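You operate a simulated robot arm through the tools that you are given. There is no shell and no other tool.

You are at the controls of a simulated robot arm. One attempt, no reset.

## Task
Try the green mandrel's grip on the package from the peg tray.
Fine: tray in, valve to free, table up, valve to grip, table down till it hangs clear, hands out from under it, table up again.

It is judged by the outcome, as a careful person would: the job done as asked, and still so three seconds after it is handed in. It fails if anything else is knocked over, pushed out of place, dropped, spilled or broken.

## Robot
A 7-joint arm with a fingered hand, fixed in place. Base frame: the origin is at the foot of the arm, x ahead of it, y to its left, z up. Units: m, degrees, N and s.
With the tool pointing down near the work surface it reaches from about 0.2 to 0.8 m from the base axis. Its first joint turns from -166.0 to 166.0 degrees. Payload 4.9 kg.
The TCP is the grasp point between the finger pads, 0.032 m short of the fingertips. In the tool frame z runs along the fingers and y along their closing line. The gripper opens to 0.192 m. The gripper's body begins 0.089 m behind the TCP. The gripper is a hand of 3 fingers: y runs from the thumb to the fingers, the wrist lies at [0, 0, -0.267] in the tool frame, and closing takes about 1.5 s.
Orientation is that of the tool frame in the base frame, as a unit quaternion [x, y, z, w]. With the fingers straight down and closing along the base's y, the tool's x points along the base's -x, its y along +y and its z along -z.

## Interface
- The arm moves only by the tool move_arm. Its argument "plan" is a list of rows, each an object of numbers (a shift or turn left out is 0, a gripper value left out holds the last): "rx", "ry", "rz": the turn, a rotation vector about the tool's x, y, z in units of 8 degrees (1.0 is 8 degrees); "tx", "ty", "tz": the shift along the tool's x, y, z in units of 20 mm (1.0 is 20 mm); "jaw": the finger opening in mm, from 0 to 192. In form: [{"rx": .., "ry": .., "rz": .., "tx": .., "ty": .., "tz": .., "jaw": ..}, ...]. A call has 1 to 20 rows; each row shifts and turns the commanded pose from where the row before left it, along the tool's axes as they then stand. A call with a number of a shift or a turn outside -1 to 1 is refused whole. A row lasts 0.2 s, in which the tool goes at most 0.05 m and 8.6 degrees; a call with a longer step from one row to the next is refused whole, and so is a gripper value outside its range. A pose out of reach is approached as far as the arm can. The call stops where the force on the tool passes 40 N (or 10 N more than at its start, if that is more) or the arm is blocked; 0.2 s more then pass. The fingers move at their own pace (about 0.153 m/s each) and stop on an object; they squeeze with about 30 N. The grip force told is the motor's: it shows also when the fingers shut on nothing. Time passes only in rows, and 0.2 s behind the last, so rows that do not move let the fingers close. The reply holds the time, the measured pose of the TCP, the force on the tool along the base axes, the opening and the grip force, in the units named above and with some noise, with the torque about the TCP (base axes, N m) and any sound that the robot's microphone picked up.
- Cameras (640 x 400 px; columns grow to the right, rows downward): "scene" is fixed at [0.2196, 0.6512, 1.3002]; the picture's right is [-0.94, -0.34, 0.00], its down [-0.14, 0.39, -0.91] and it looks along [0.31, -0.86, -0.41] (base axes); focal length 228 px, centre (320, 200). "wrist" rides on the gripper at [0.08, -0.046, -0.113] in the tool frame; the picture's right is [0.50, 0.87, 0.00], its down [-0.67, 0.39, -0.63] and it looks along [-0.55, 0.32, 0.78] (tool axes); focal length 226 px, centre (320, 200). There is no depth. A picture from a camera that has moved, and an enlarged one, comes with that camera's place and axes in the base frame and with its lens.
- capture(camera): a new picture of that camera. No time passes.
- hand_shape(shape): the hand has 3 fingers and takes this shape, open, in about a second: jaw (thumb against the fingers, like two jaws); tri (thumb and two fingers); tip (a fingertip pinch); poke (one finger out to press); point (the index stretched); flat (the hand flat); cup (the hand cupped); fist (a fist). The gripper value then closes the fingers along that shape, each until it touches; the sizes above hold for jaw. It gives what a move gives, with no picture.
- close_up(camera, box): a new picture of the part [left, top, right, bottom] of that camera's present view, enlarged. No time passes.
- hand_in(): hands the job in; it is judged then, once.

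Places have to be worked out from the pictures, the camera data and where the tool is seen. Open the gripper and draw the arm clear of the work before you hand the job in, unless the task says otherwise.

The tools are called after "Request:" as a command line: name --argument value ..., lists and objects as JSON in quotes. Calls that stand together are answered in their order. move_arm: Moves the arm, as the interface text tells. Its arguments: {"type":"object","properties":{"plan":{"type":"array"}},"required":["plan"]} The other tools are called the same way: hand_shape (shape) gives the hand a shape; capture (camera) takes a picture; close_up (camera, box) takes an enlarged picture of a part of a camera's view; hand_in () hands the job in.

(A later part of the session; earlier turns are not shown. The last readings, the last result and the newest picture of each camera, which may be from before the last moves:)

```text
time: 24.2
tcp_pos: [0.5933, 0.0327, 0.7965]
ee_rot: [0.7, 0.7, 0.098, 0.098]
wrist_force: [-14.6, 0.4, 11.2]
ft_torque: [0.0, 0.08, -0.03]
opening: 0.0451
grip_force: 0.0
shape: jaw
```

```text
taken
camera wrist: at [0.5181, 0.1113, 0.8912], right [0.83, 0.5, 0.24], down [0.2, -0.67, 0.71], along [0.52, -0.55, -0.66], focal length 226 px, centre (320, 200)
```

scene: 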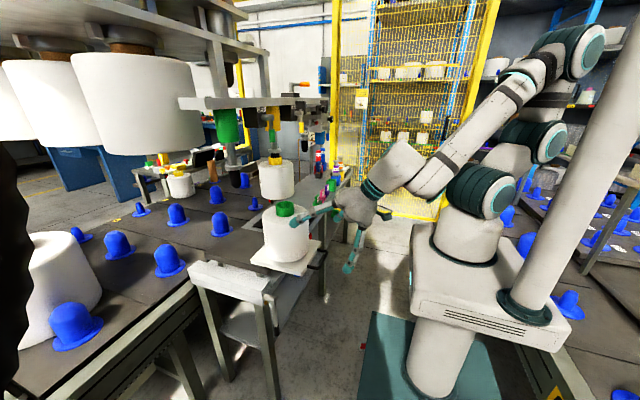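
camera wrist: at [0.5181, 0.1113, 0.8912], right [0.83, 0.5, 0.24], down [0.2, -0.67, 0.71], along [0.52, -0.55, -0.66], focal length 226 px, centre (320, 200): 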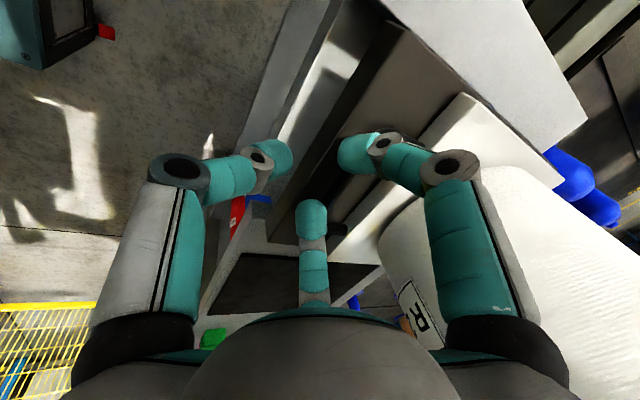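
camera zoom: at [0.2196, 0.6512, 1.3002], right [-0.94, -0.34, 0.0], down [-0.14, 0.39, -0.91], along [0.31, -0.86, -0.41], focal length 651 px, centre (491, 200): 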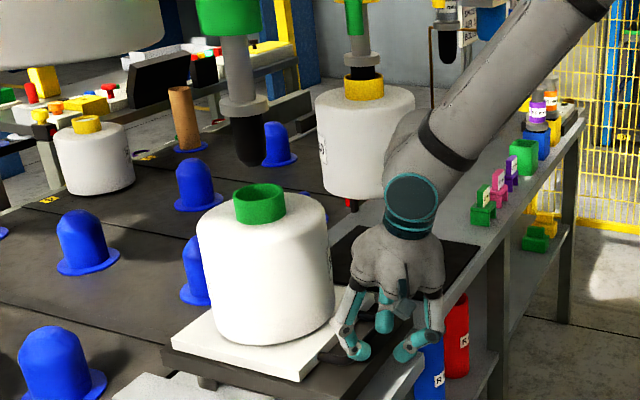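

The tray no longer moves while the force rises, so it is fully in with the core under the green mandrel. I back off along -x and rise to look at the valve closely from the robot's side.

Request:
move_arm --plan '[{"ty": -0.48, "tz": -0.14}, {"ty": -0.961, "tz": -0.277}, {"ty": -0.961, "tz": -0.277}, {"ty": -0.961, "tz": -0.277}, {"ty": -0.961, "tz": -0.277}, {"ty": -0.961, "tz": -0.277}, {"ty": -0.961, "tz": -0.277}, {"ty": 0.277, "tz": -0.961}, {"ty": 0.277, "tz": -0.961}, {"ty": 0.277, "tz": -0.961}, {"ty": 0.277, "tz": -0.961}, {"ty": 0.277, "tz": -0.961}, {"ty": 0.277, "tz": -0.961}, {"ty": 0.277, "tz": -0.961}, {"ty": 0.277, "tz": -0.961}, {"ty": 0.277, "tz": -0.961}, {"ty": 0.277, "tz": -0.961}, {}]'

Request:
capture --camera "wrist"

Request:
capture --camera "scene"

Request:
close_up --camera "scene" --box '[220, 90, 320, 210]'

```text
time: 28.0
tcp_pos: [0.4629, 0.0314, 0.9955]
ee_rot: [0.7, 0.701, 0.098, 0.098]
wrist_force: [0.6, -0.1, 0.2]
ft_torque: [-0.02, -0.01, 0.01]
opening: 0.0452
grip_force: 0.0
shape: jaw
```

```text
taken
camera wrist: at [0.3875, 0.1113, 1.0905], right [0.83, 0.5, 0.24], down [0.2, -0.67, 0.71], along [0.52, -0.55, -0.66], focal length 226 px, centre (320, 200)
```

wrist: 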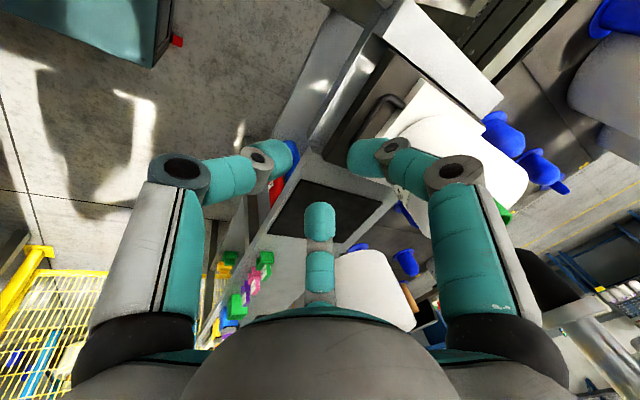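

```text
taken
```

scene: 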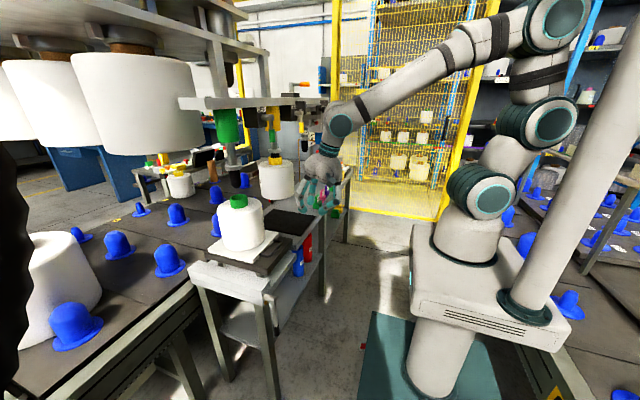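

```text
3.33 times, centred on (270, 150) of scene
camera zoom: at [0.2196, 0.6512, 1.3002], right [-0.94, -0.34, 0.0], down [-0.14, 0.39, -0.91], along [0.31, -0.86, -0.41], focal length 760 px, centre (487, 367)
```

zoom: 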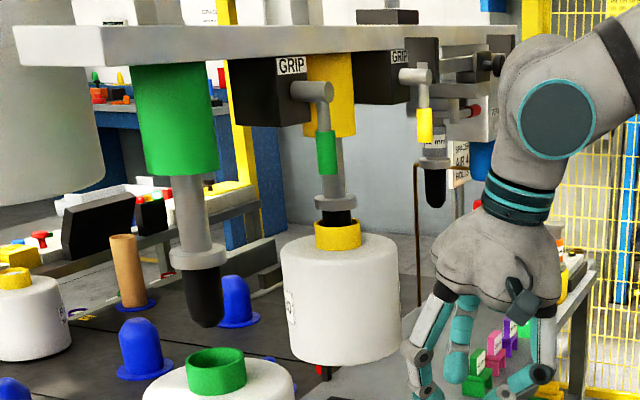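

The yellow package hangs clear of the bench with its lever down, so lever-down means "grip" and the green lever is now at grip; it must swing sideways to free. I turn the hand back and tilt it forward to about 60 degrees so that it can reach the lever from the front, under the beam.

Request:
move_arm --plan '[{"rz": -1}, {"rz": -1}, {"rz": -1}, {"rz": -1}, {"rz": -1}, {"rz": -1}, {"rz": -1}, {"rz": -1}, {"rz": -1}, {"rz": -1}, {"rz": -1}, {"rz": -0.25}, {"ry": -1}, {"ry": -1}, {"ry": -1}, {"ry": -1}, {"ry": -1}, {"ry": -0.5}, {}]'

Request:
capture --camera "scene"

```text
time: 32.0
tcp_pos: [0.4648, 0.037, 0.9982]
ee_rot: [0.003, 0.877, -0.005, 0.481]
wrist_force: [0.9, 0.5, -1.1]
ft_torque: [-0.01, 0.0, 0.0]
opening: 0.0452
grip_force: 0.0
shape: jaw
out of reach, approached as far as the arm can: row 18
```

```text
taken
```

scene: 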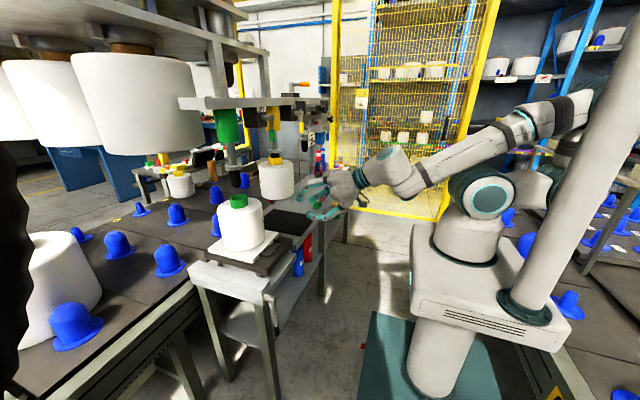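

The hand got to about 58 degrees of tilt. I rise to lever height and line up in front of the green lever, still about 8 cm short of it.

Request:
move_arm --plan '[{"tx": -0.95, "ty": -0.67}, {"tx": -0.95, "ty": -0.67}, {"tx": -0.95, "ty": -0.67}, {"tx": -0.95, "ty": -0.67}, {"tx": -0.95, "ty": -0.67}, {"tx": -0.95, "ty": -0.67}, {"tx": -0.95, "ty": -0.67}, {"tx": -0.95, "ty": -0.67}, {"tx": -0.95, "ty": -0.67}, {"tx": -0.95, "ty": -0.67, "jaw": 90}, {}, {}]'

Request:
capture --camera "wrist"

Request:
capture --camera "scene"

Request:
close_up --camera "scene" --box '[220, 90, 320, 160]'

```text
time: 34.6
tcp_pos: [0.5595, -0.0957, 1.1617]
ee_rot: [0.0, 0.866, 0.0, 0.5]
wrist_force: [0.6, 0.7, 0.0]
ft_torque: [0.01, 0.0, 0.02]
opening: 0.0895
grip_force: 0.0
shape: jaw
out of reach, approached as far as the arm can: row 1, 2
```

```text
taken
camera wrist: at [0.4221, -0.1418, 1.1482], right [-0.25, 0.87, -0.43], down [-0.21, 0.39, 0.9], along [0.94, 0.32, 0.09], focal length 226 px, centre (320, 200)
```

wrist: 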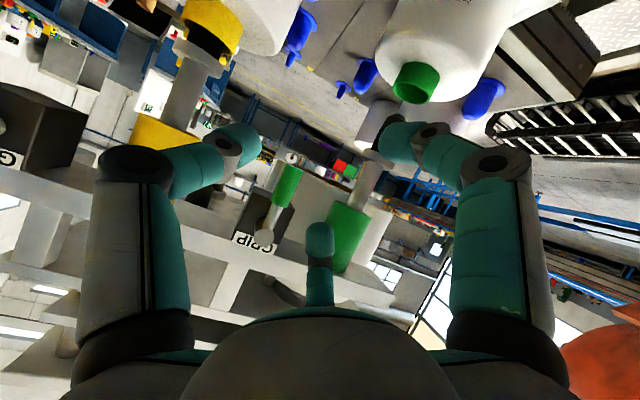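

```text
taken
```

scene: 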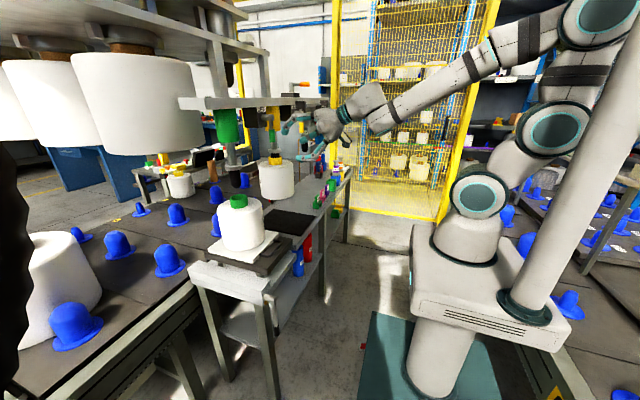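

```text
5.71 times, centred on (270, 125) of scene
camera zoom: at [0.2196, 0.6512, 1.3002], right [-0.94, -0.34, 0.0], down [-0.14, 0.39, -0.91], along [0.31, -0.86, -0.41], focal length 1302 px, centre (606, 629)
```

zoom: 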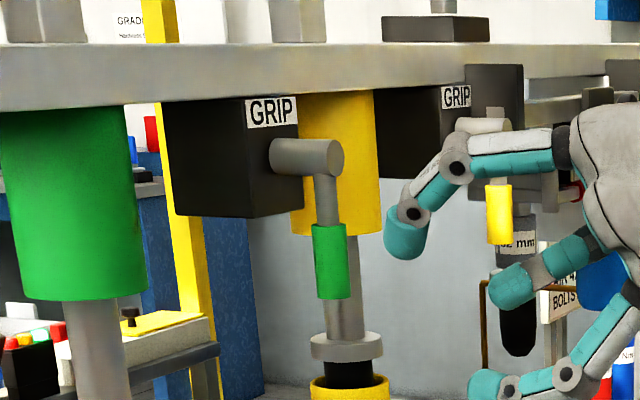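

The hand is now in front of the lever. I enlarge the wrist view of the valve to fix its place precisely.

Request:
close_up --camera "wrist" --box '[200, 110, 380, 290]'

```text
2.22 times, centred on (290, 200) of wrist
camera zoom: at [0.4221, -0.1418, 1.1482], right [-0.25, 0.87, -0.43], down [-0.21, 0.39, 0.9], along [0.94, 0.32, 0.09], focal length 502 px, centre (387, 200)
```

zoom: 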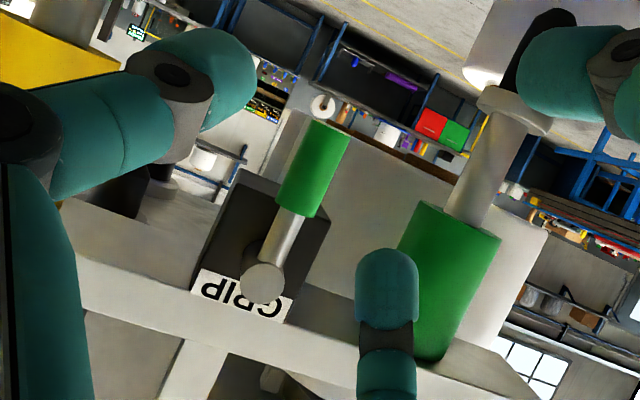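

Triangulation puts the lever's tip at (0.679, -0.099, 1.150) and its pivot at z of about 1.235; the box bottom is near z = 1.20. I move forward so the open thumb and fingers straddle the lever without touching it.

Request:
move_arm --plan '[{"tx": -0.55, "ty": -0.03, "tz": 0.89}, {"tx": -0.55, "ty": -0.03, "tz": 0.89}, {"tx": -0.55, "ty": -0.03, "tz": 0.89}, {"tx": -0.55, "ty": -0.03, "tz": 0.89}, {"tx": -0.45, "ty": -0.03, "tz": 0.8}, {}]'

Request:
close_up --camera "scene" --box '[220, 90, 320, 160]'

Request:
capture --camera "wrist"

```text
time: 36.0
tcp_pos: [0.663, -0.0978, 1.1621]
ee_rot: [0.0, 0.866, -0.001, 0.501]
wrist_force: [-1.6, 0.1, -0.6]
ft_torque: [-0.04, -0.02, 0.03]
opening: 0.0891
grip_force: 0.0
shape: jaw
```

```text
5.71 times, centred on (270, 125) of scene
camera zoom: at [0.2196, 0.6512, 1.3002], right [-0.94, -0.34, 0.0], down [-0.14, 0.39, -0.91], along [0.31, -0.86, -0.41], focal length 1302 px, centre (606, 629)
```

zoom: 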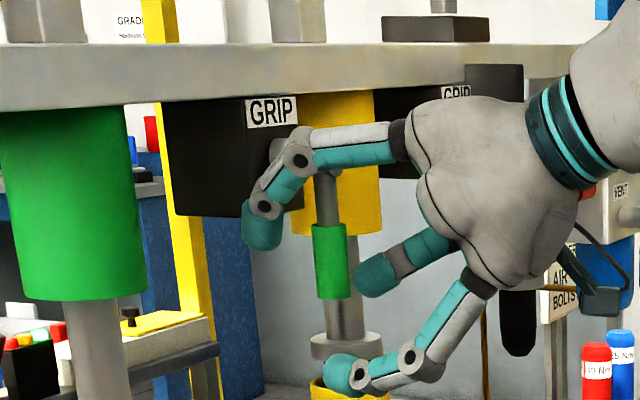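

```text
taken
camera wrist: at [0.5242, -0.1439, 1.1499], right [-0.25, 0.87, -0.43], down [-0.21, 0.39, 0.9], along [0.95, 0.32, 0.09], focal length 226 px, centre (320, 200)
```

wrist: 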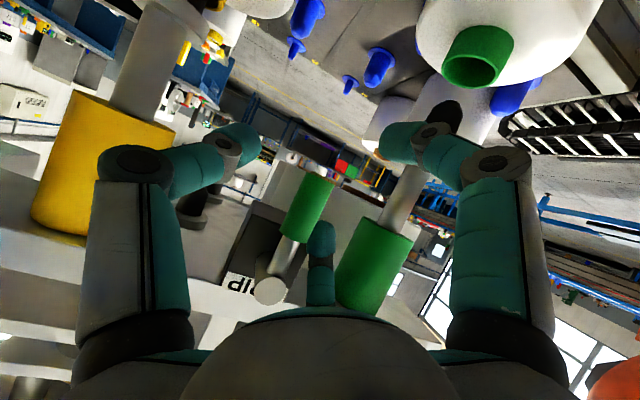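

The lever hangs between the thumb (-y side) and the two fingers (+y side). I raise a little and press gently toward +y with the thumb to see whether it swings that way.

Request:
move_arm --plan '[{"tx": -0.35, "tz": -0.2}, {"ty": 0.4}, {"ty": 0.4}, {"ty": 0.4}, {"ty": 0.4}, {"ty": 0.4}, {"ty": 0.25}, {}]'

Request:
close_up --camera "scene" --box '[220, 90, 320, 160]'

Request:
close_up --camera "wrist" --box '[160, 100, 440, 300]'

```text
time: 37.8
tcp_pos: [0.6618, -0.0545, 1.1721]
ee_rot: [0.0, 0.866, 0.0, 0.5]
wrist_force: [-1.9, -7.7, 0.9]
ft_torque: [-0.18, 0.01, -0.19]
opening: 0.0972
grip_force: 0.2
shape: jaw
```

```text
5.71 times, centred on (270, 125) of scene
camera zoom: at [0.2196, 0.6512, 1.3002], right [-0.94, -0.34, 0.0], down [-0.14, 0.39, -0.91], along [0.31, -0.86, -0.41], focal length 1302 px, centre (606, 629)
```

zoom: 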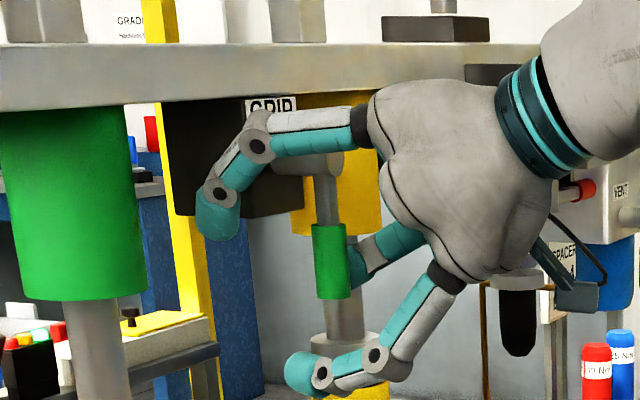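

```text
2.00 times, centred on (300, 200) of wrist
camera zoom: at [0.5236, -0.1005, 1.1599], right [-0.25, 0.87, -0.43], down [-0.21, 0.39, 0.9], along [0.95, 0.31, 0.09], focal length 452 px, centre (360, 200)
```

zoom: 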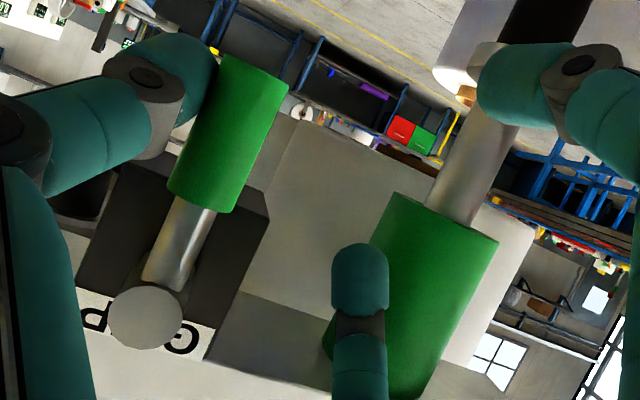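

The thumb presses the lever with about 8 N and it does not turn towards +y. I release, lower the hand so the upper finger meets the green grip below the box, and try toward -y.

Request:
move_arm --plan '[{"ty": -0.7}, {"tx": 0.54, "tz": 0.31, "ty": -0.5}, {"tx": 0.54, "tz": 0.31, "ty": -0.5}, {"ty": -0.5}, {"ty": -0.5}, {"ty": -0.5}, {"ty": -0.5}, {"ty": -0.3}, {}]'

Request:
close_up --camera "scene" --box '[220, 90, 320, 160]'

Request:
close_up --camera "wrist" --box '[160, 100, 440, 300]'

```text
time: 39.8
tcp_pos: [0.6619, -0.1325, 1.1468]
ee_rot: [-0.002, 0.866, 0.0, 0.499]
wrist_force: [-1.2, 26.0, -3.4]
ft_torque: [-2.19, -0.11, 0.06]
opening: 0.0924
grip_force: 0.1
shape: jaw
```

```text
5.71 times, centred on (270, 125) of scene
camera zoom: at [0.2196, 0.6512, 1.3002], right [-0.94, -0.34, 0.0], down [-0.14, 0.39, -0.91], along [0.31, -0.86, -0.41], focal length 1302 px, centre (606, 629)
```

zoom: 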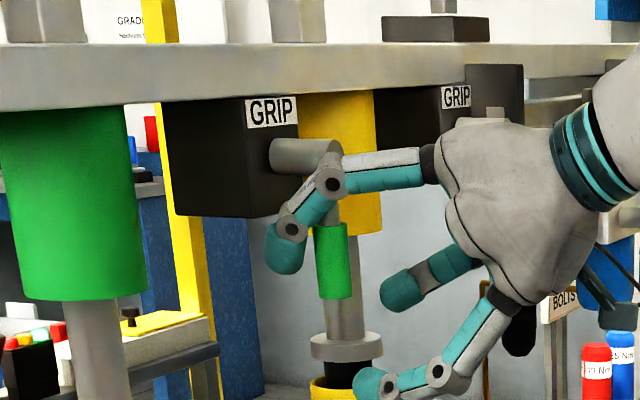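

```text
2.00 times, centred on (300, 200) of wrist
camera zoom: at [0.5236, -0.1779, 1.1343], right [-0.25, 0.86, -0.43], down [-0.21, 0.39, 0.9], along [0.94, 0.32, 0.08], focal length 452 px, centre (360, 200)
```

zoom: 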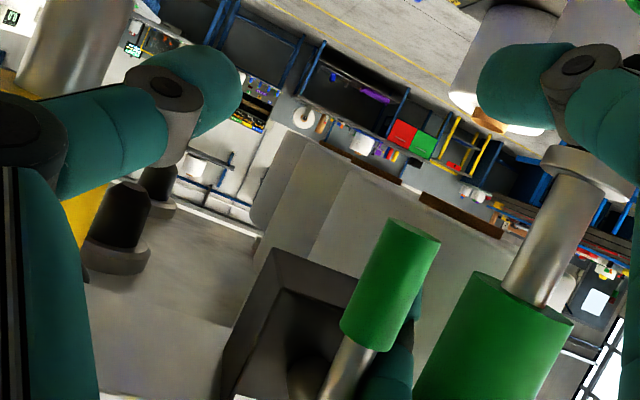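

The torque shows the push was taken about 8 cm above the TCP: the finger's knuckle was on the fixed stub, not on the lever. I back off, go 4 cm lower so the finger's last segment meets the green grip, and try again gently.

Request:
move_arm --plan '[{"ty": 0.8}, {"ty": 0.4}, {"tx": 0.87, "tz": 0.5}, {"tx": 0.87, "tz": 0.5}, {"ty": -0.4}, {"ty": -0.4}, {"ty": -0.25}, {}]'

Request:
close_up --camera "scene" --box '[220, 90, 320, 160]'

Request:
close_up --camera "wrist" --box '[160, 100, 440, 300]'

```text
time: 41.6
tcp_pos: [0.6618, -0.1309, 1.107]
ee_rot: [0.0, 0.866, 0.0, 0.5]
wrist_force: [0.9, 2.6, -2.2]
ft_torque: [-0.27, 0.12, 0.01]
opening: 0.0901
grip_force: 0.1
shape: jaw
```

```text
5.71 times, centred on (270, 125) of scene
camera zoom: at [0.2196, 0.6512, 1.3002], right [-0.94, -0.34, 0.0], down [-0.14, 0.39, -0.91], along [0.31, -0.86, -0.41], focal length 1302 px, centre (606, 629)
```

zoom: 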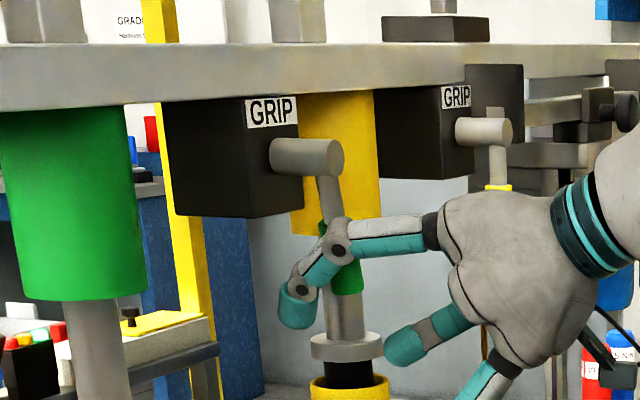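

```text
2.00 times, centred on (300, 200) of wrist
camera zoom: at [0.5236, -0.1775, 1.0946], right [-0.25, 0.87, -0.43], down [-0.21, 0.39, 0.9], along [0.95, 0.32, 0.09], focal length 452 px, centre (360, 200)
```

zoom: 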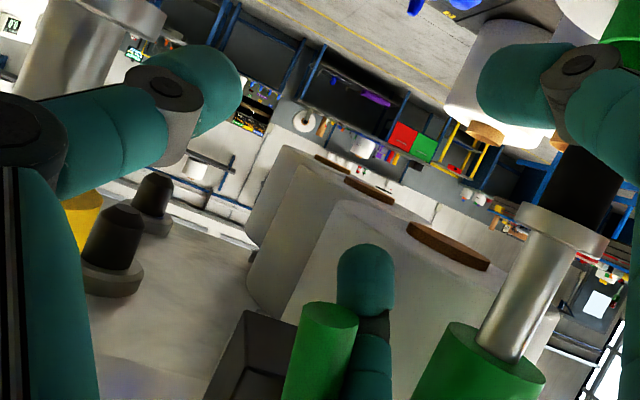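

The lever gave way: it has swung about 20 degrees toward -y with under 3 N. I carry on along its arc, sideways and then upward, in small steps.

Request:
move_arm --plan '[{"tx": -0.08, "ty": -0.5, "tz": 0.53}, {"tx": 0.17, "ty": -0.58, "tz": 0.1}, {"tx": 0.05, "ty": -0.5, "tz": 0.02}, {"tx": 0.05, "ty": -0.5, "tz": 0.02}, {}]'

Request:
close_up --camera "scene" --box '[220, 90, 320, 160]'

Request:
close_up --camera "wrist" --box '[160, 140, 440, 340]'

```text
time: 42.8
tcp_pos: [0.6698, -0.1732, 1.0963]
ee_rot: [0.0, 0.866, 0.0, 0.5]
wrist_force: [-0.5, 2.4, -1.5]
ft_torque: [-0.2, -0.1, 0.05]
opening: 0.0901
grip_force: 0.0
shape: jaw
```

```text
5.71 times, centred on (270, 125) of scene
camera zoom: at [0.2196, 0.6512, 1.3002], right [-0.94, -0.34, 0.0], down [-0.14, 0.39, -0.91], along [0.31, -0.86, -0.41], focal length 1302 px, centre (606, 629)
```

zoom: 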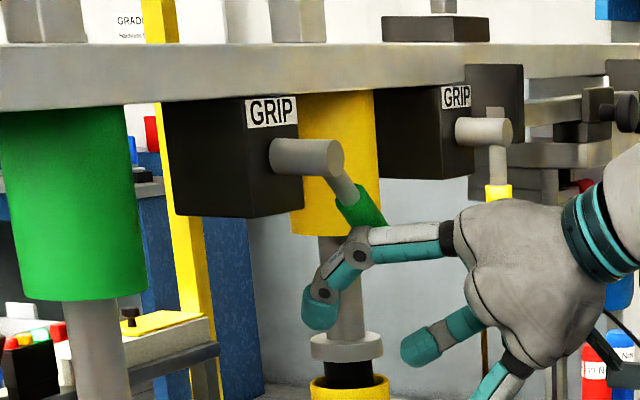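

```text
2.00 times, centred on (300, 240) of wrist
camera zoom: at [0.5329, -0.2186, 1.0847], right [-0.25, 0.87, -0.43], down [-0.21, 0.39, 0.9], along [0.95, 0.31, 0.09], focal length 452 px, centre (360, 120)
```

zoom: 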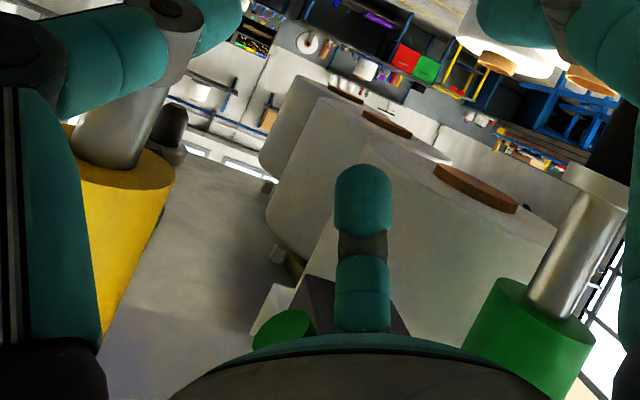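

The lever is at roughly 50 degrees. I continue, now mostly upward.

Request:
move_arm --plan '[{"tx": -0.35, "ty": -0.6, "tz": -0.2}, {"tx": -0.39, "ty": -0.5, "tz": -0.22}, {"tx": -0.43, "ty": -0.3, "tz": -0.25}, {"tx": -0.43, "ty": -0.2, "tz": -0.25}, {}]'

Request:
close_up --camera "scene" --box '[220, 90, 320, 160]'

```text
time: 44.0
tcp_pos: [0.6703, -0.2035, 1.1303]
ee_rot: [-0.001, 0.868, 0.001, 0.497]
wrist_force: [-3.0, 6.7, -23.2]
ft_torque: [-1.56, -0.24, 0.08]
opening: 0.0851
grip_force: 0.1
shape: jaw
```

```text
5.71 times, centred on (270, 125) of scene
camera zoom: at [0.2196, 0.6512, 1.3002], right [-0.94, -0.34, 0.0], down [-0.14, 0.39, -0.91], along [0.31, -0.86, -0.41], focal length 1302 px, centre (606, 629)
```

zoom: 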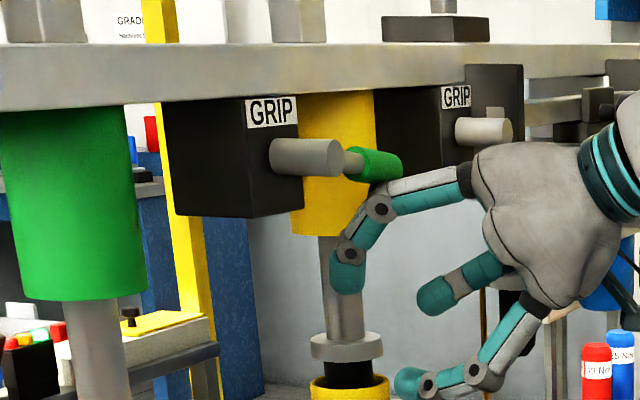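

The lever is horizontal and now resists with 23 N, so it is at its end stop: free. I lower the finger away, draw back, and check that the lever stays.

Request:
move_arm --plan '[{"tx": 0.6, "tz": 0.35}, {"tx": 0.87, "tz": 0.5}, {"tx": 0.5, "tz": -0.87}, {"tx": 0.5, "tz": -0.87}, {"tx": 0.5, "tz": -0.87}, {"tx": 0.5, "tz": -0.87}, {"tx": 0.5, "tz": -0.87}, {"tx": 0.5, "tz": -0.87}, {}]'

Request:
close_up --camera "scene" --box '[220, 90, 320, 210]'

Request:
capture --camera "wrist"

```text
time: 46.0
tcp_pos: [0.5531, -0.2047, 1.0991]
ee_rot: [0.0, 0.866, 0.0, 0.5]
wrist_force: [0.6, -0.1, 0.9]
ft_torque: [0.0, 0.04, 0.01]
opening: 0.0899
grip_force: 0.0
shape: jaw
```

```text
3.33 times, centred on (270, 150) of scene
camera zoom: at [0.2196, 0.6512, 1.3002], right [-0.94, -0.34, 0.0], down [-0.14, 0.39, -0.91], along [0.31, -0.86, -0.41], focal length 760 px, centre (487, 367)
```

zoom: 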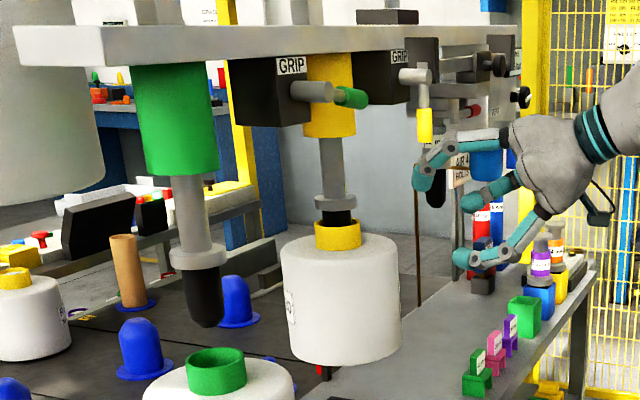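

```text
taken
camera wrist: at [0.4146, -0.2503, 1.0873], right [-0.25, 0.87, -0.43], down [-0.21, 0.39, 0.9], along [0.94, 0.32, 0.09], focal length 226 px, centre (320, 200)
```

wrist: 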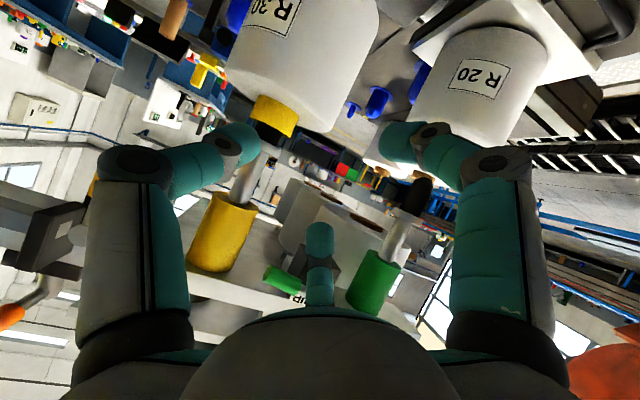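

The green lever stays horizontal, and the yellow valve and its R 30 package are untouched. Next is the lift lever, so I draw back and go round to its front with less tilt.

Request:
move_arm --plan '[{"tx": 0.54, "ty": 1, "tz": -0.27}, {"tx": 0.54, "ty": 1, "tz": -0.27}, {"tx": 0.54, "ty": 1, "tz": -0.27}, {"tx": 0.54, "ty": 1, "tz": -0.27}, {"tx": 0.54, "ty": 1, "tz": -0.27}, {"tx": 0.54, "ty": 1, "tz": -0.27}, {"tx": 0.54, "ty": 1, "tz": -0.27}, {"tx": 0.54, "ty": 1, "tz": -0.27}, {"tx": 0.54, "ty": 1, "tz": -0.27}, {"tx": 0.54, "ty": 1, "tz": -0.27}, {"tx": 0.54, "ty": 1, "tz": -0.27}, {"tx": 0.54, "ty": 1, "tz": -0.27}, {"tx": 0.54, "ty": 1, "tz": -0.27}, {"tx": 0.54, "ty": 1, "tz": -0.27}, {"tx": 0.54, "ty": 1, "tz": -0.27}, {"ry": 1}, {"ry": 1}, {}]'

Request:
capture --camera "wrist"

Request:
capture --camera "scene"

```text
time: 49.8
tcp_pos: [0.4306, 0.0555, 0.9999]
ee_rot: [-0.001, 0.927, 0.004, 0.374]
wrist_force: [-0.1, 0.4, 0.2]
ft_torque: [-0.01, -0.01, 0.01]
opening: 0.0899
grip_force: 0.1
shape: jaw
out of reach, approached as far as the arm can: row 12, 14, 15, 16, 17
```

```text
taken
camera wrist: at [0.2945, 0.0088, 1.0249], right [-0.36, 0.87, -0.34], down [0.04, 0.38, 0.92], along [0.93, 0.32, -0.18], focal length 226 px, centre (320, 200)
```

wrist: 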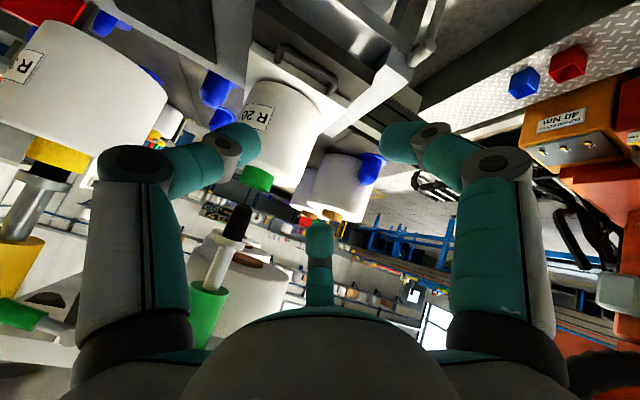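

```text
taken
```

scene: 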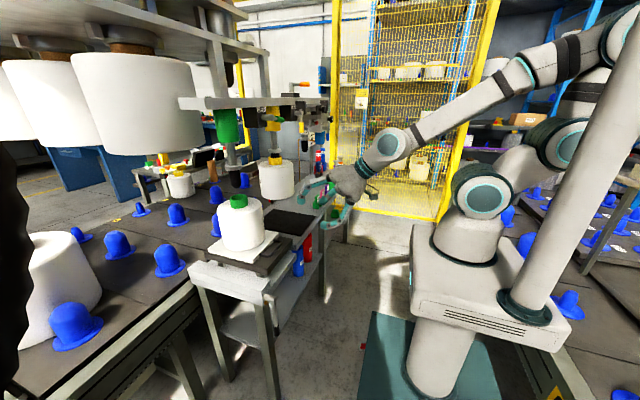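

The arm is at 44 degrees tilt over free floor. I go down in front of the lift lever and look at it.

Request:
move_arm --plan '[{"tx": 0.885, "ty": 0.57, "tz": 0.915}, {"tx": 0.885, "ty": 0.57, "tz": 0.915}, {"tx": 0.885, "ty": 0.57, "tz": 0.915}, {"tx": 0.885, "ty": 0.57, "tz": 0.915}, {"tx": 0.885, "ty": 0.57, "tz": 0.915}, {"tx": 0.885, "ty": 0.57, "tz": 0.915}, {"tx": 0.885, "ty": 0.57, "tz": 0.915}, {"tx": 0.885, "ty": 0.57, "tz": 0.915}, {"tx": 0.885, "ty": 0.57, "tz": 0.915}, {"tx": 0.885, "ty": 0.57, "tz": 0.915}, {"tx": 0.885, "ty": 0.57, "tz": 0.915}, {}]'

Request:
capture --camera "wrist"

Request:
close_up --camera "scene" --box '[180, 230, 380, 370]'

```text
time: 52.4
tcp_pos: [0.4294, 0.1795, 0.7208]
ee_rot: [0.0, 0.927, 0.0, 0.375]
wrist_force: [-0.3, -1.0, 0.8]
ft_torque: [0.01, -0.02, 0.0]
opening: 0.0902
grip_force: 0.1
shape: jaw
out of reach, approached as far as the arm can: row 2
```

```text
taken
camera wrist: at [0.2935, 0.1341, 0.745], right [-0.36, 0.87, -0.35], down [0.04, 0.39, 0.92], along [0.93, 0.32, -0.18], focal length 226 px, centre (320, 200)
```

wrist: 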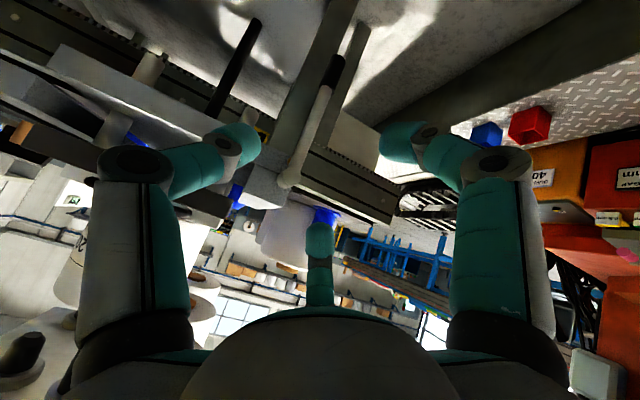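

```text
2.86 times, centred on (280, 300) of scene
camera zoom: at [0.2196, 0.6512, 1.3002], right [-0.94, -0.34, 0.0], down [-0.14, 0.39, -0.91], along [0.31, -0.86, -0.41], focal length 651 px, centre (434, -86)
```

zoom: 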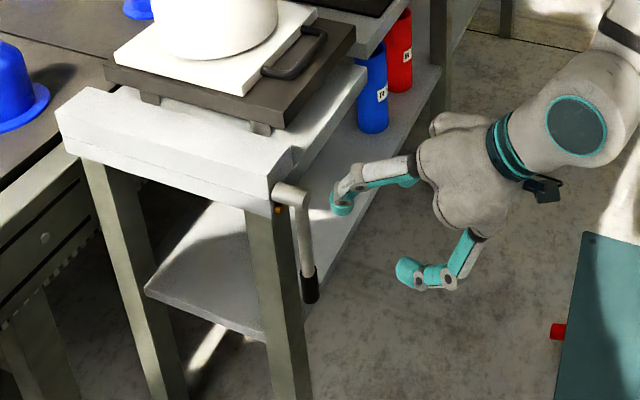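

Request:
close_up --camera "wrist" --box '[200, 0, 440, 220]'

Request:
close_up --camera "scene" --box '[250, 270, 320, 330]'

```text
1.82 times, centred on (320, 110) of wrist
camera zoom: at [0.2935, 0.1341, 0.745], right [-0.36, 0.87, -0.35], down [0.04, 0.39, 0.92], along [0.93, 0.32, -0.18], focal length 411 px, centre (320, 364)
```

zoom: 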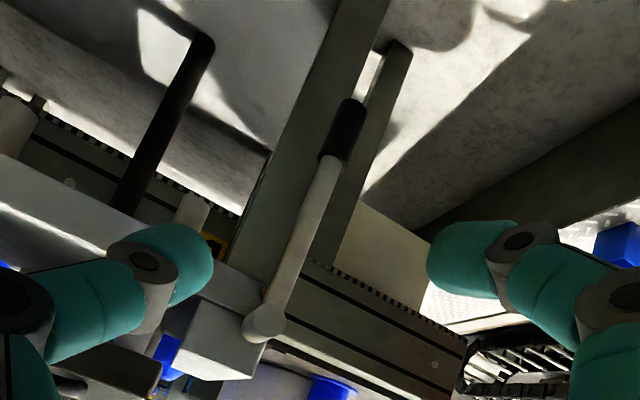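

```text
6.67 times, centred on (285, 300) of scene
camera zoom: at [0.2196, 0.6512, 1.3002], right [-0.94, -0.34, 0.0], down [-0.14, 0.39, -0.91], along [0.31, -0.86, -0.41], focal length 1519 px, centre (553, -467)
```

zoom: 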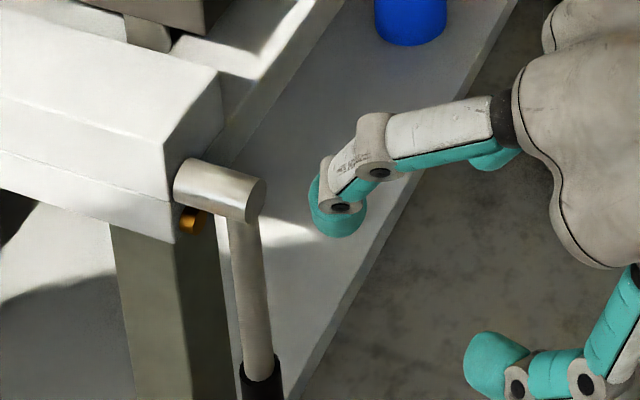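

I zoom on the brass pin beside the stub to judge which way the lever may turn.

Request:
close_up --camera "wrist" --box '[255, 100, 345, 200]'

Request:
close_up --camera "scene" --box '[262, 280, 292, 310]'

```text
4.00 times, centred on (300, 150) of wrist
camera zoom: at [0.2935, 0.1341, 0.745], right [-0.36, 0.87, -0.35], down [0.04, 0.39, 0.92], along [0.93, 0.32, -0.18], focal length 904 px, centre (400, 400)
```

zoom: 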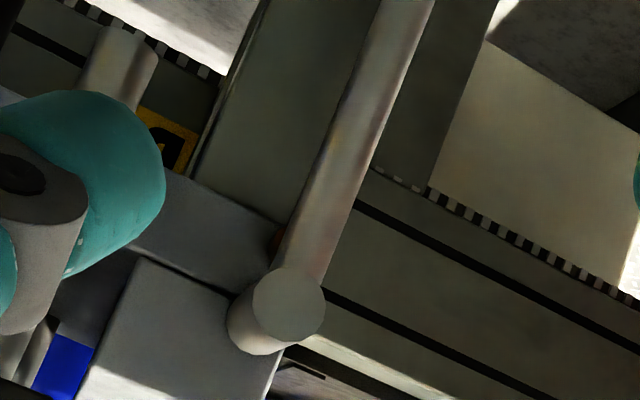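

```text
13.33 times, centred on (277, 295) of scene
camera zoom: at [0.2196, 0.6512, 1.3002], right [-0.94, -0.34, 0.0], down [-0.14, 0.39, -0.91], along [0.31, -0.86, -0.41], focal length 3038 px, centre (893, -1067)
```

zoom: 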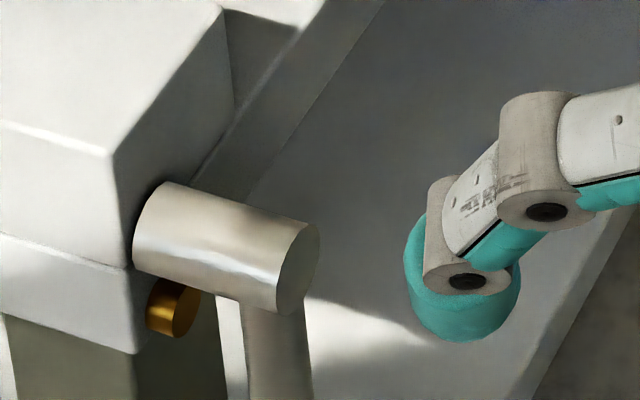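

The pin is directly behind the lever and does not tell. I bring the open hand down so that thumb and fingers straddle the black grip at about (0.557, 0.177, 0.53).

Request:
move_arm --plan '[{"tx": 0.23, "ty": -0.01, "tz": 0.95}, {"tx": 0.23, "ty": -0.01, "tz": 0.95}, {"tx": 0.23, "ty": -0.01, "tz": 0.95}, {"tx": 0.23, "ty": -0.01, "tz": 0.95}, {"tx": 0.23, "ty": -0.01, "tz": 0.95}, {"tx": 0.23, "ty": -0.01, "tz": 0.95}, {"tx": 0.23, "ty": -0.01, "tz": 0.95}, {"tx": 0.23, "ty": -0.01, "tz": 0.95}, {"tx": 0.23, "ty": -0.01, "tz": 0.95}, {"tx": 0.23, "ty": -0.01, "tz": 0.95}, {}]'

Request:
capture --camera "wrist"

Request:
close_up --camera "scene" --box '[230, 260, 350, 350]'

```text
time: 54.8
tcp_pos: [0.5288, 0.1786, 0.5497]
ee_rot: [0.0, 0.927, -0.001, 0.375]
wrist_force: [0.4, -0.1, 0.5]
ft_torque: [0.02, 0.01, -0.02]
opening: 0.09
grip_force: 0.0
shape: jaw
```

```text
taken
camera wrist: at [0.3928, 0.1321, 0.5752], right [-0.36, 0.87, -0.35], down [0.04, 0.39, 0.92], along [0.93, 0.32, -0.18], focal length 226 px, centre (320, 200)
```

wrist: 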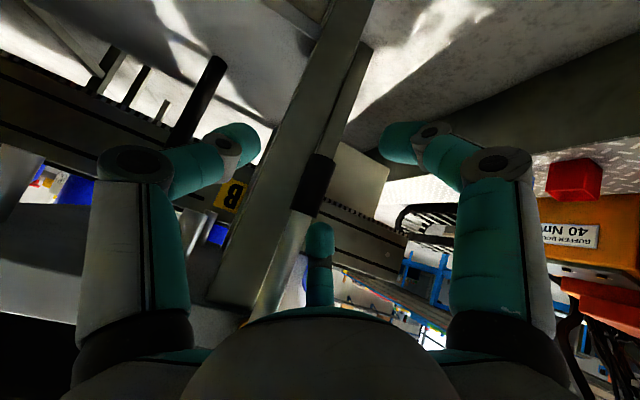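

```text
4.44 times, centred on (290, 305) of scene
camera zoom: at [0.2196, 0.6512, 1.3002], right [-0.94, -0.34, 0.0], down [-0.14, 0.39, -0.91], along [0.31, -0.86, -0.41], focal length 1013 px, centre (453, -267)
```

zoom: 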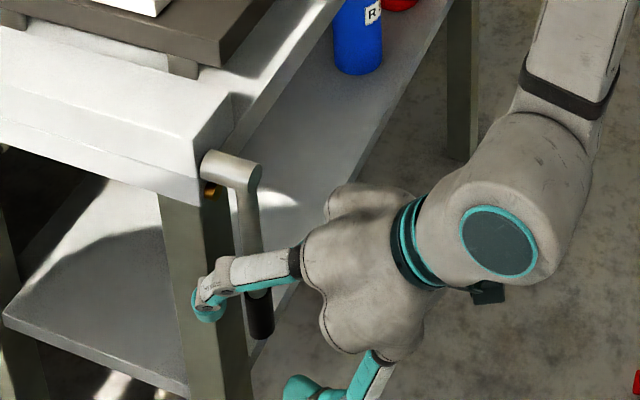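

The grip lies between thumb and fingers. I move in a little more and press toward +y with the thumb.

Request:
move_arm --plan '[{"tx": -0.26, "tz": 0.6}, {"ty": 0.5}, {"ty": 0.5}, {"ty": 0.5}, {"ty": 0.4}, {"ty": 0.25}, {}]'

Request:
capture --camera "wrist"

Request:
close_up --camera "scene" --box '[230, 260, 350, 350]'

```text
time: 56.4
tcp_pos: [0.5403, 0.2219, 0.5455]
ee_rot: [0.001, 0.927, 0.0, 0.376]
wrist_force: [1.7, -6.3, 1.0]
ft_torque: [-0.17, -0.02, -0.1]
opening: 0.0966
grip_force: 0.0
shape: jaw
```

```text
taken
camera wrist: at [0.4045, 0.1761, 0.5708], right [-0.36, 0.87, -0.35], down [0.05, 0.39, 0.92], along [0.93, 0.32, -0.18], focal length 226 px, centre (320, 200)
```

wrist: 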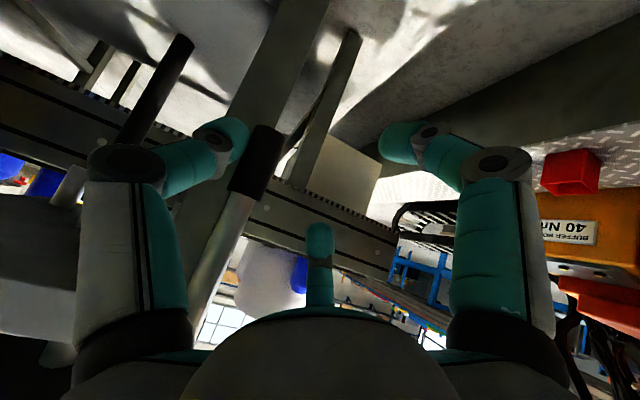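

```text
4.44 times, centred on (290, 305) of scene
camera zoom: at [0.2196, 0.6512, 1.3002], right [-0.94, -0.34, 0.0], down [-0.14, 0.39, -0.91], along [0.31, -0.86, -0.41], focal length 1013 px, centre (453, -267)
```

zoom: 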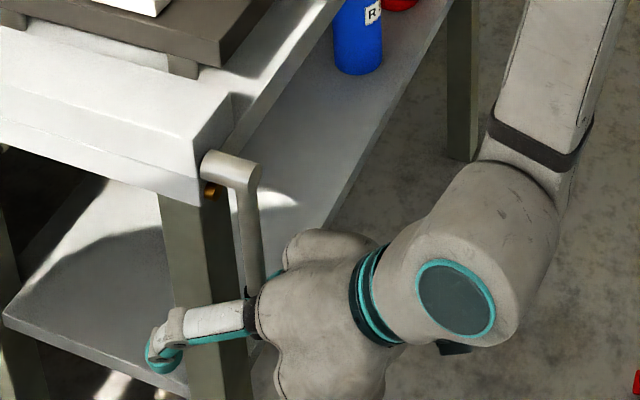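

No movement toward +y at 6 N, as with the valve's closed side. I go over to the other side and press toward -y with the fingers.

Request:
move_arm --plan '[{"ty": -0.8}, {"ty": -0.8}, {"ty": -0.8}, {"ty": -0.8}, {"ty": -0.5}, {"ty": -0.3}, {"ty": -0.3}, {}]'

Request:
capture --camera "wrist"

Request:
close_up --camera "scene" --box '[230, 260, 350, 350]'

```text
time: 57.8
tcp_pos: [0.5419, 0.1494, 0.5464]
ee_rot: [-0.013, 0.927, 0.003, 0.375]
wrist_force: [-2.2, 24.5, -1.3]
ft_torque: [-2.01, -0.22, 0.37]
opening: 0.0923
grip_force: 0.1
shape: jaw
stopped in row 6: the force on the tool passed its limit at 47 N (the readings are from after the stop); the commanded pose is now the measured one
```

```text
taken
camera wrist: at [0.406, 0.1015, 0.5718], right [-0.38, 0.86, -0.35], down [0.03, 0.39, 0.92], along [0.92, 0.34, -0.18], focal length 226 px, centre (320, 200)
```

wrist: 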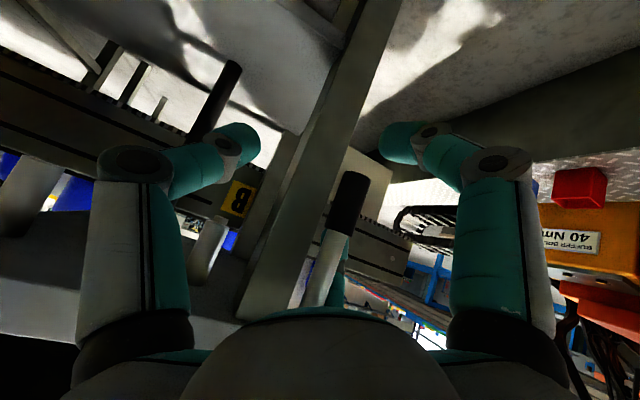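

```text
4.44 times, centred on (290, 305) of scene
camera zoom: at [0.2196, 0.6512, 1.3002], right [-0.94, -0.34, 0.0], down [-0.14, 0.39, -0.91], along [0.31, -0.86, -0.41], focal length 1013 px, centre (453, -267)
```

zoom: 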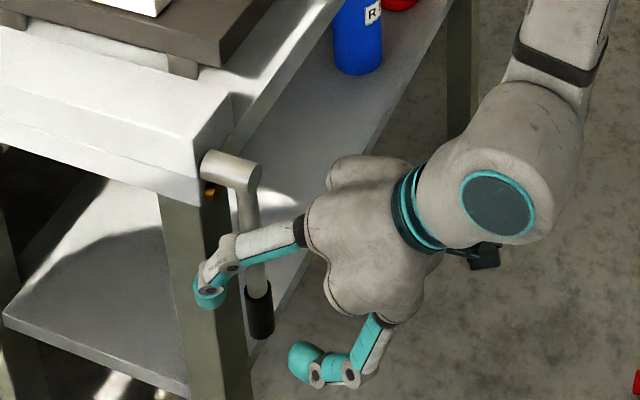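

Pressed at 25-47 N but only about 6 cm below the pivot, the lever did not turn to -y either, so neither test is conclusive for a lever that has to lift a load. I back out and make a fist, which can push stiffly at the very end of the lever.

Request:
move_arm --plan '[{"ty": 0.8}, {"ty": 0.7}, {"tz": -0.95}, {"tz": -0.95}, {"tz": -0.95}, {"tz": -0.95}, {"tz": -0.95}, {"tz": -0.95}, {"tz": -0.95}, {}]'

Request:
hand_shape --shape "fist"

Request:
capture --camera "wrist"

Request:
close_up --camera "scene" --box '[230, 230, 370, 350]'

```text
time: 60.0
tcp_pos: [0.4475, 0.1778, 0.642]
ee_rot: [-0.007, 0.927, 0.002, 0.375]
wrist_force: [-0.7, -0.4, -1.1]
ft_torque: [0.0, 0.0, 0.04]
opening: 0.0904
grip_force: 0.1
shape: jaw
```

```text
time: 60.9
tcp_pos: [0.4466, 0.1772, 0.6417]
ee_rot: [-0.007, 0.927, 0.001, 0.376]
wrist_force: [0.4, -0.1, 0.5]
ft_torque: [0.02, 0.01, 0.0]
opening: 0.0
grip_force: 0.0
shape: fist
```

```text
taken
camera wrist: at [0.3119, 0.1297, 0.6668], right [-0.37, 0.86, -0.35], down [0.04, 0.39, 0.92], along [0.93, 0.33, -0.18], focal length 226 px, centre (320, 200)
```

wrist: 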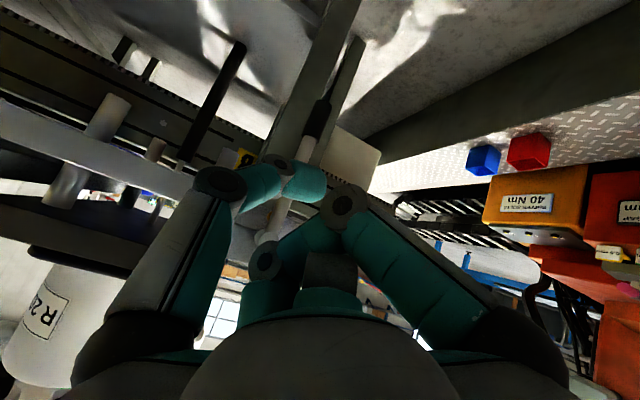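

```text
3.33 times, centred on (300, 290) of scene
camera zoom: at [0.2196, 0.6512, 1.3002], right [-0.94, -0.34, 0.0], down [-0.14, 0.39, -0.91], along [0.31, -0.86, -0.41], focal length 760 px, centre (387, -100)
```

zoom: 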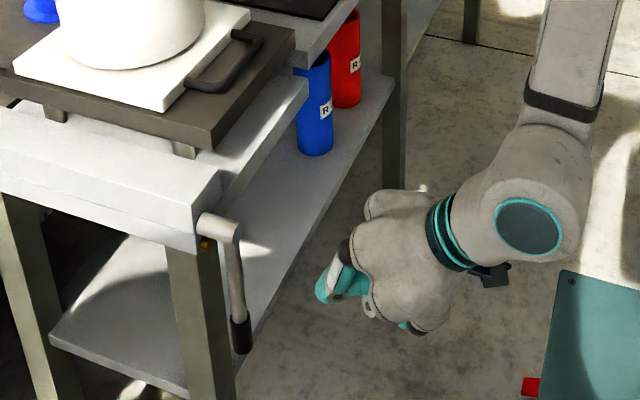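

The fist's front reaches to about the TCP. I go to the -y side of the lever, down to the grip's height, and then press toward +y.

Request:
move_arm --plan '[{"ty": -0.9}, {"ty": -0.9}, {"ty": -0.9}, {"ty": -0.9}, {"ty": -0.9}, {"ty": -0.9}, {"tz": 1}, {"tz": 1}, {"tz": 1}, {"tz": 1}, {"tz": 1}, {"tz": 1}, {"tz": 1}, {"tz": 0.9}, {}]'

Request:
capture --camera "wrist"

Request:
close_up --camera "scene" --box '[230, 230, 370, 350]'

```text
time: 64.1
tcp_pos: [0.5419, 0.1374, 0.552]
ee_rot: [-0.006, 0.927, -0.004, 0.375]
wrist_force: [-1.7, 0.4, -0.3]
ft_torque: [0.0, 0.01, 0.06]
opening: 0.0001
grip_force: 0.1
shape: fist
out of reach, approached as far as the arm can: row 4, 5, 6, 7, 9, 11, 13
```

```text
taken
camera wrist: at [0.4061, 0.0908, 0.5789], right [-0.37, 0.86, -0.36], down [0.04, 0.4, 0.92], along [0.93, 0.32, -0.18], focal length 226 px, centre (320, 200)
```

wrist: 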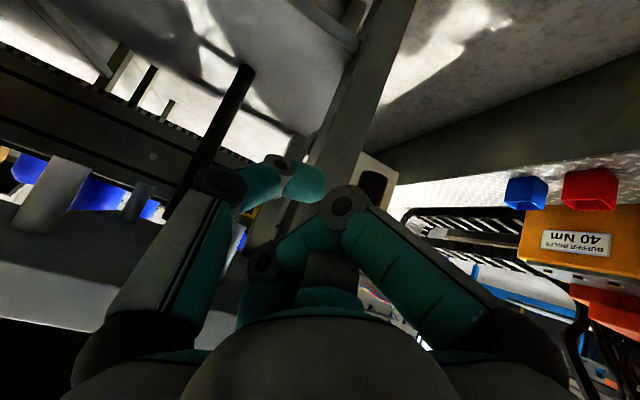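

```text
3.33 times, centred on (300, 290) of scene
camera zoom: at [0.2196, 0.6512, 1.3002], right [-0.94, -0.34, 0.0], down [-0.14, 0.39, -0.91], along [0.31, -0.86, -0.41], focal length 760 px, centre (387, -100)
```

zoom: 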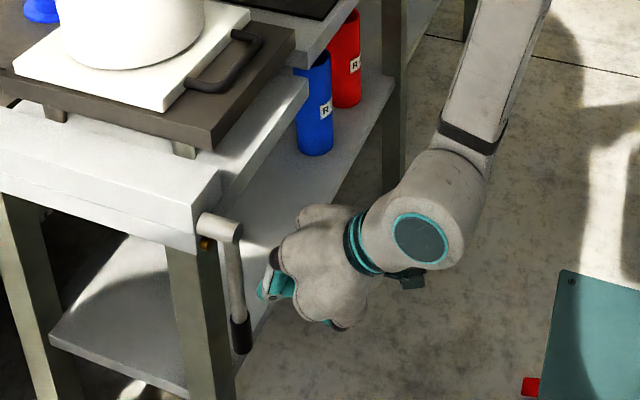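

The fist ended at y = 0.137, just on the -y side of the grip. I move slightly deeper and press toward +y, watching the lever.

Request:
move_arm --plan '[{"tz": 0.7}, {"ty": 0.3}, {"ty": 0.3}, {"ty": 0.3}, {"ty": 0.3}, {}]'

Request:
capture --camera "wrist"

Request:
close_up --camera "scene" --box '[230, 230, 370, 350]'

```text
time: 65.5
tcp_pos: [0.5505, 0.162, 0.5436]
ee_rot: [-0.008, 0.927, 0.001, 0.375]
wrist_force: [-0.5, 0.8, -0.5]
ft_torque: [0.01, -0.03, -0.02]
opening: 0.0
grip_force: 0.1
shape: fist
```

```text
taken
camera wrist: at [0.4159, 0.1139, 0.5689], right [-0.37, 0.86, -0.35], down [0.04, 0.39, 0.92], along [0.93, 0.33, -0.18], focal length 226 px, centre (320, 200)
```

wrist: 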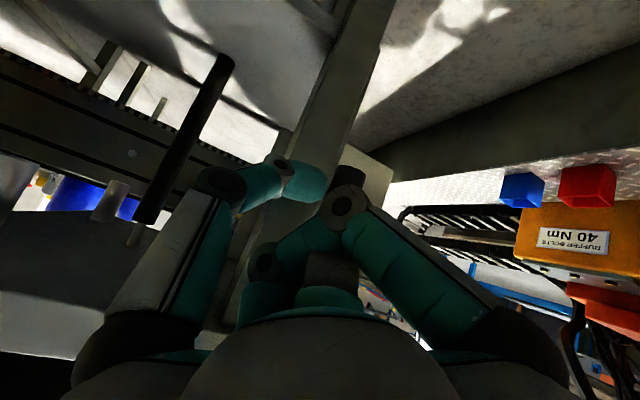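

```text
3.33 times, centred on (300, 290) of scene
camera zoom: at [0.2196, 0.6512, 1.3002], right [-0.94, -0.34, 0.0], down [-0.14, 0.39, -0.91], along [0.31, -0.86, -0.41], focal length 760 px, centre (387, -100)
```

zoom: 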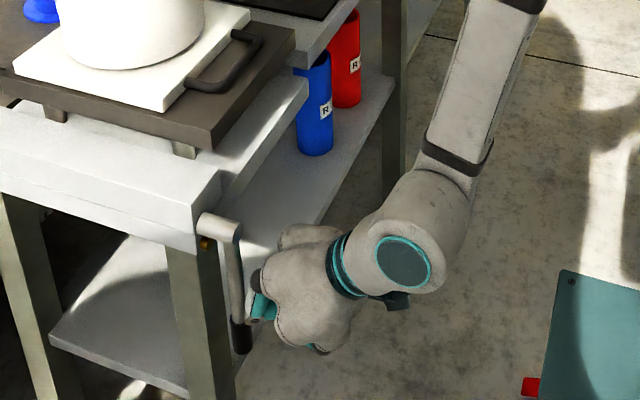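

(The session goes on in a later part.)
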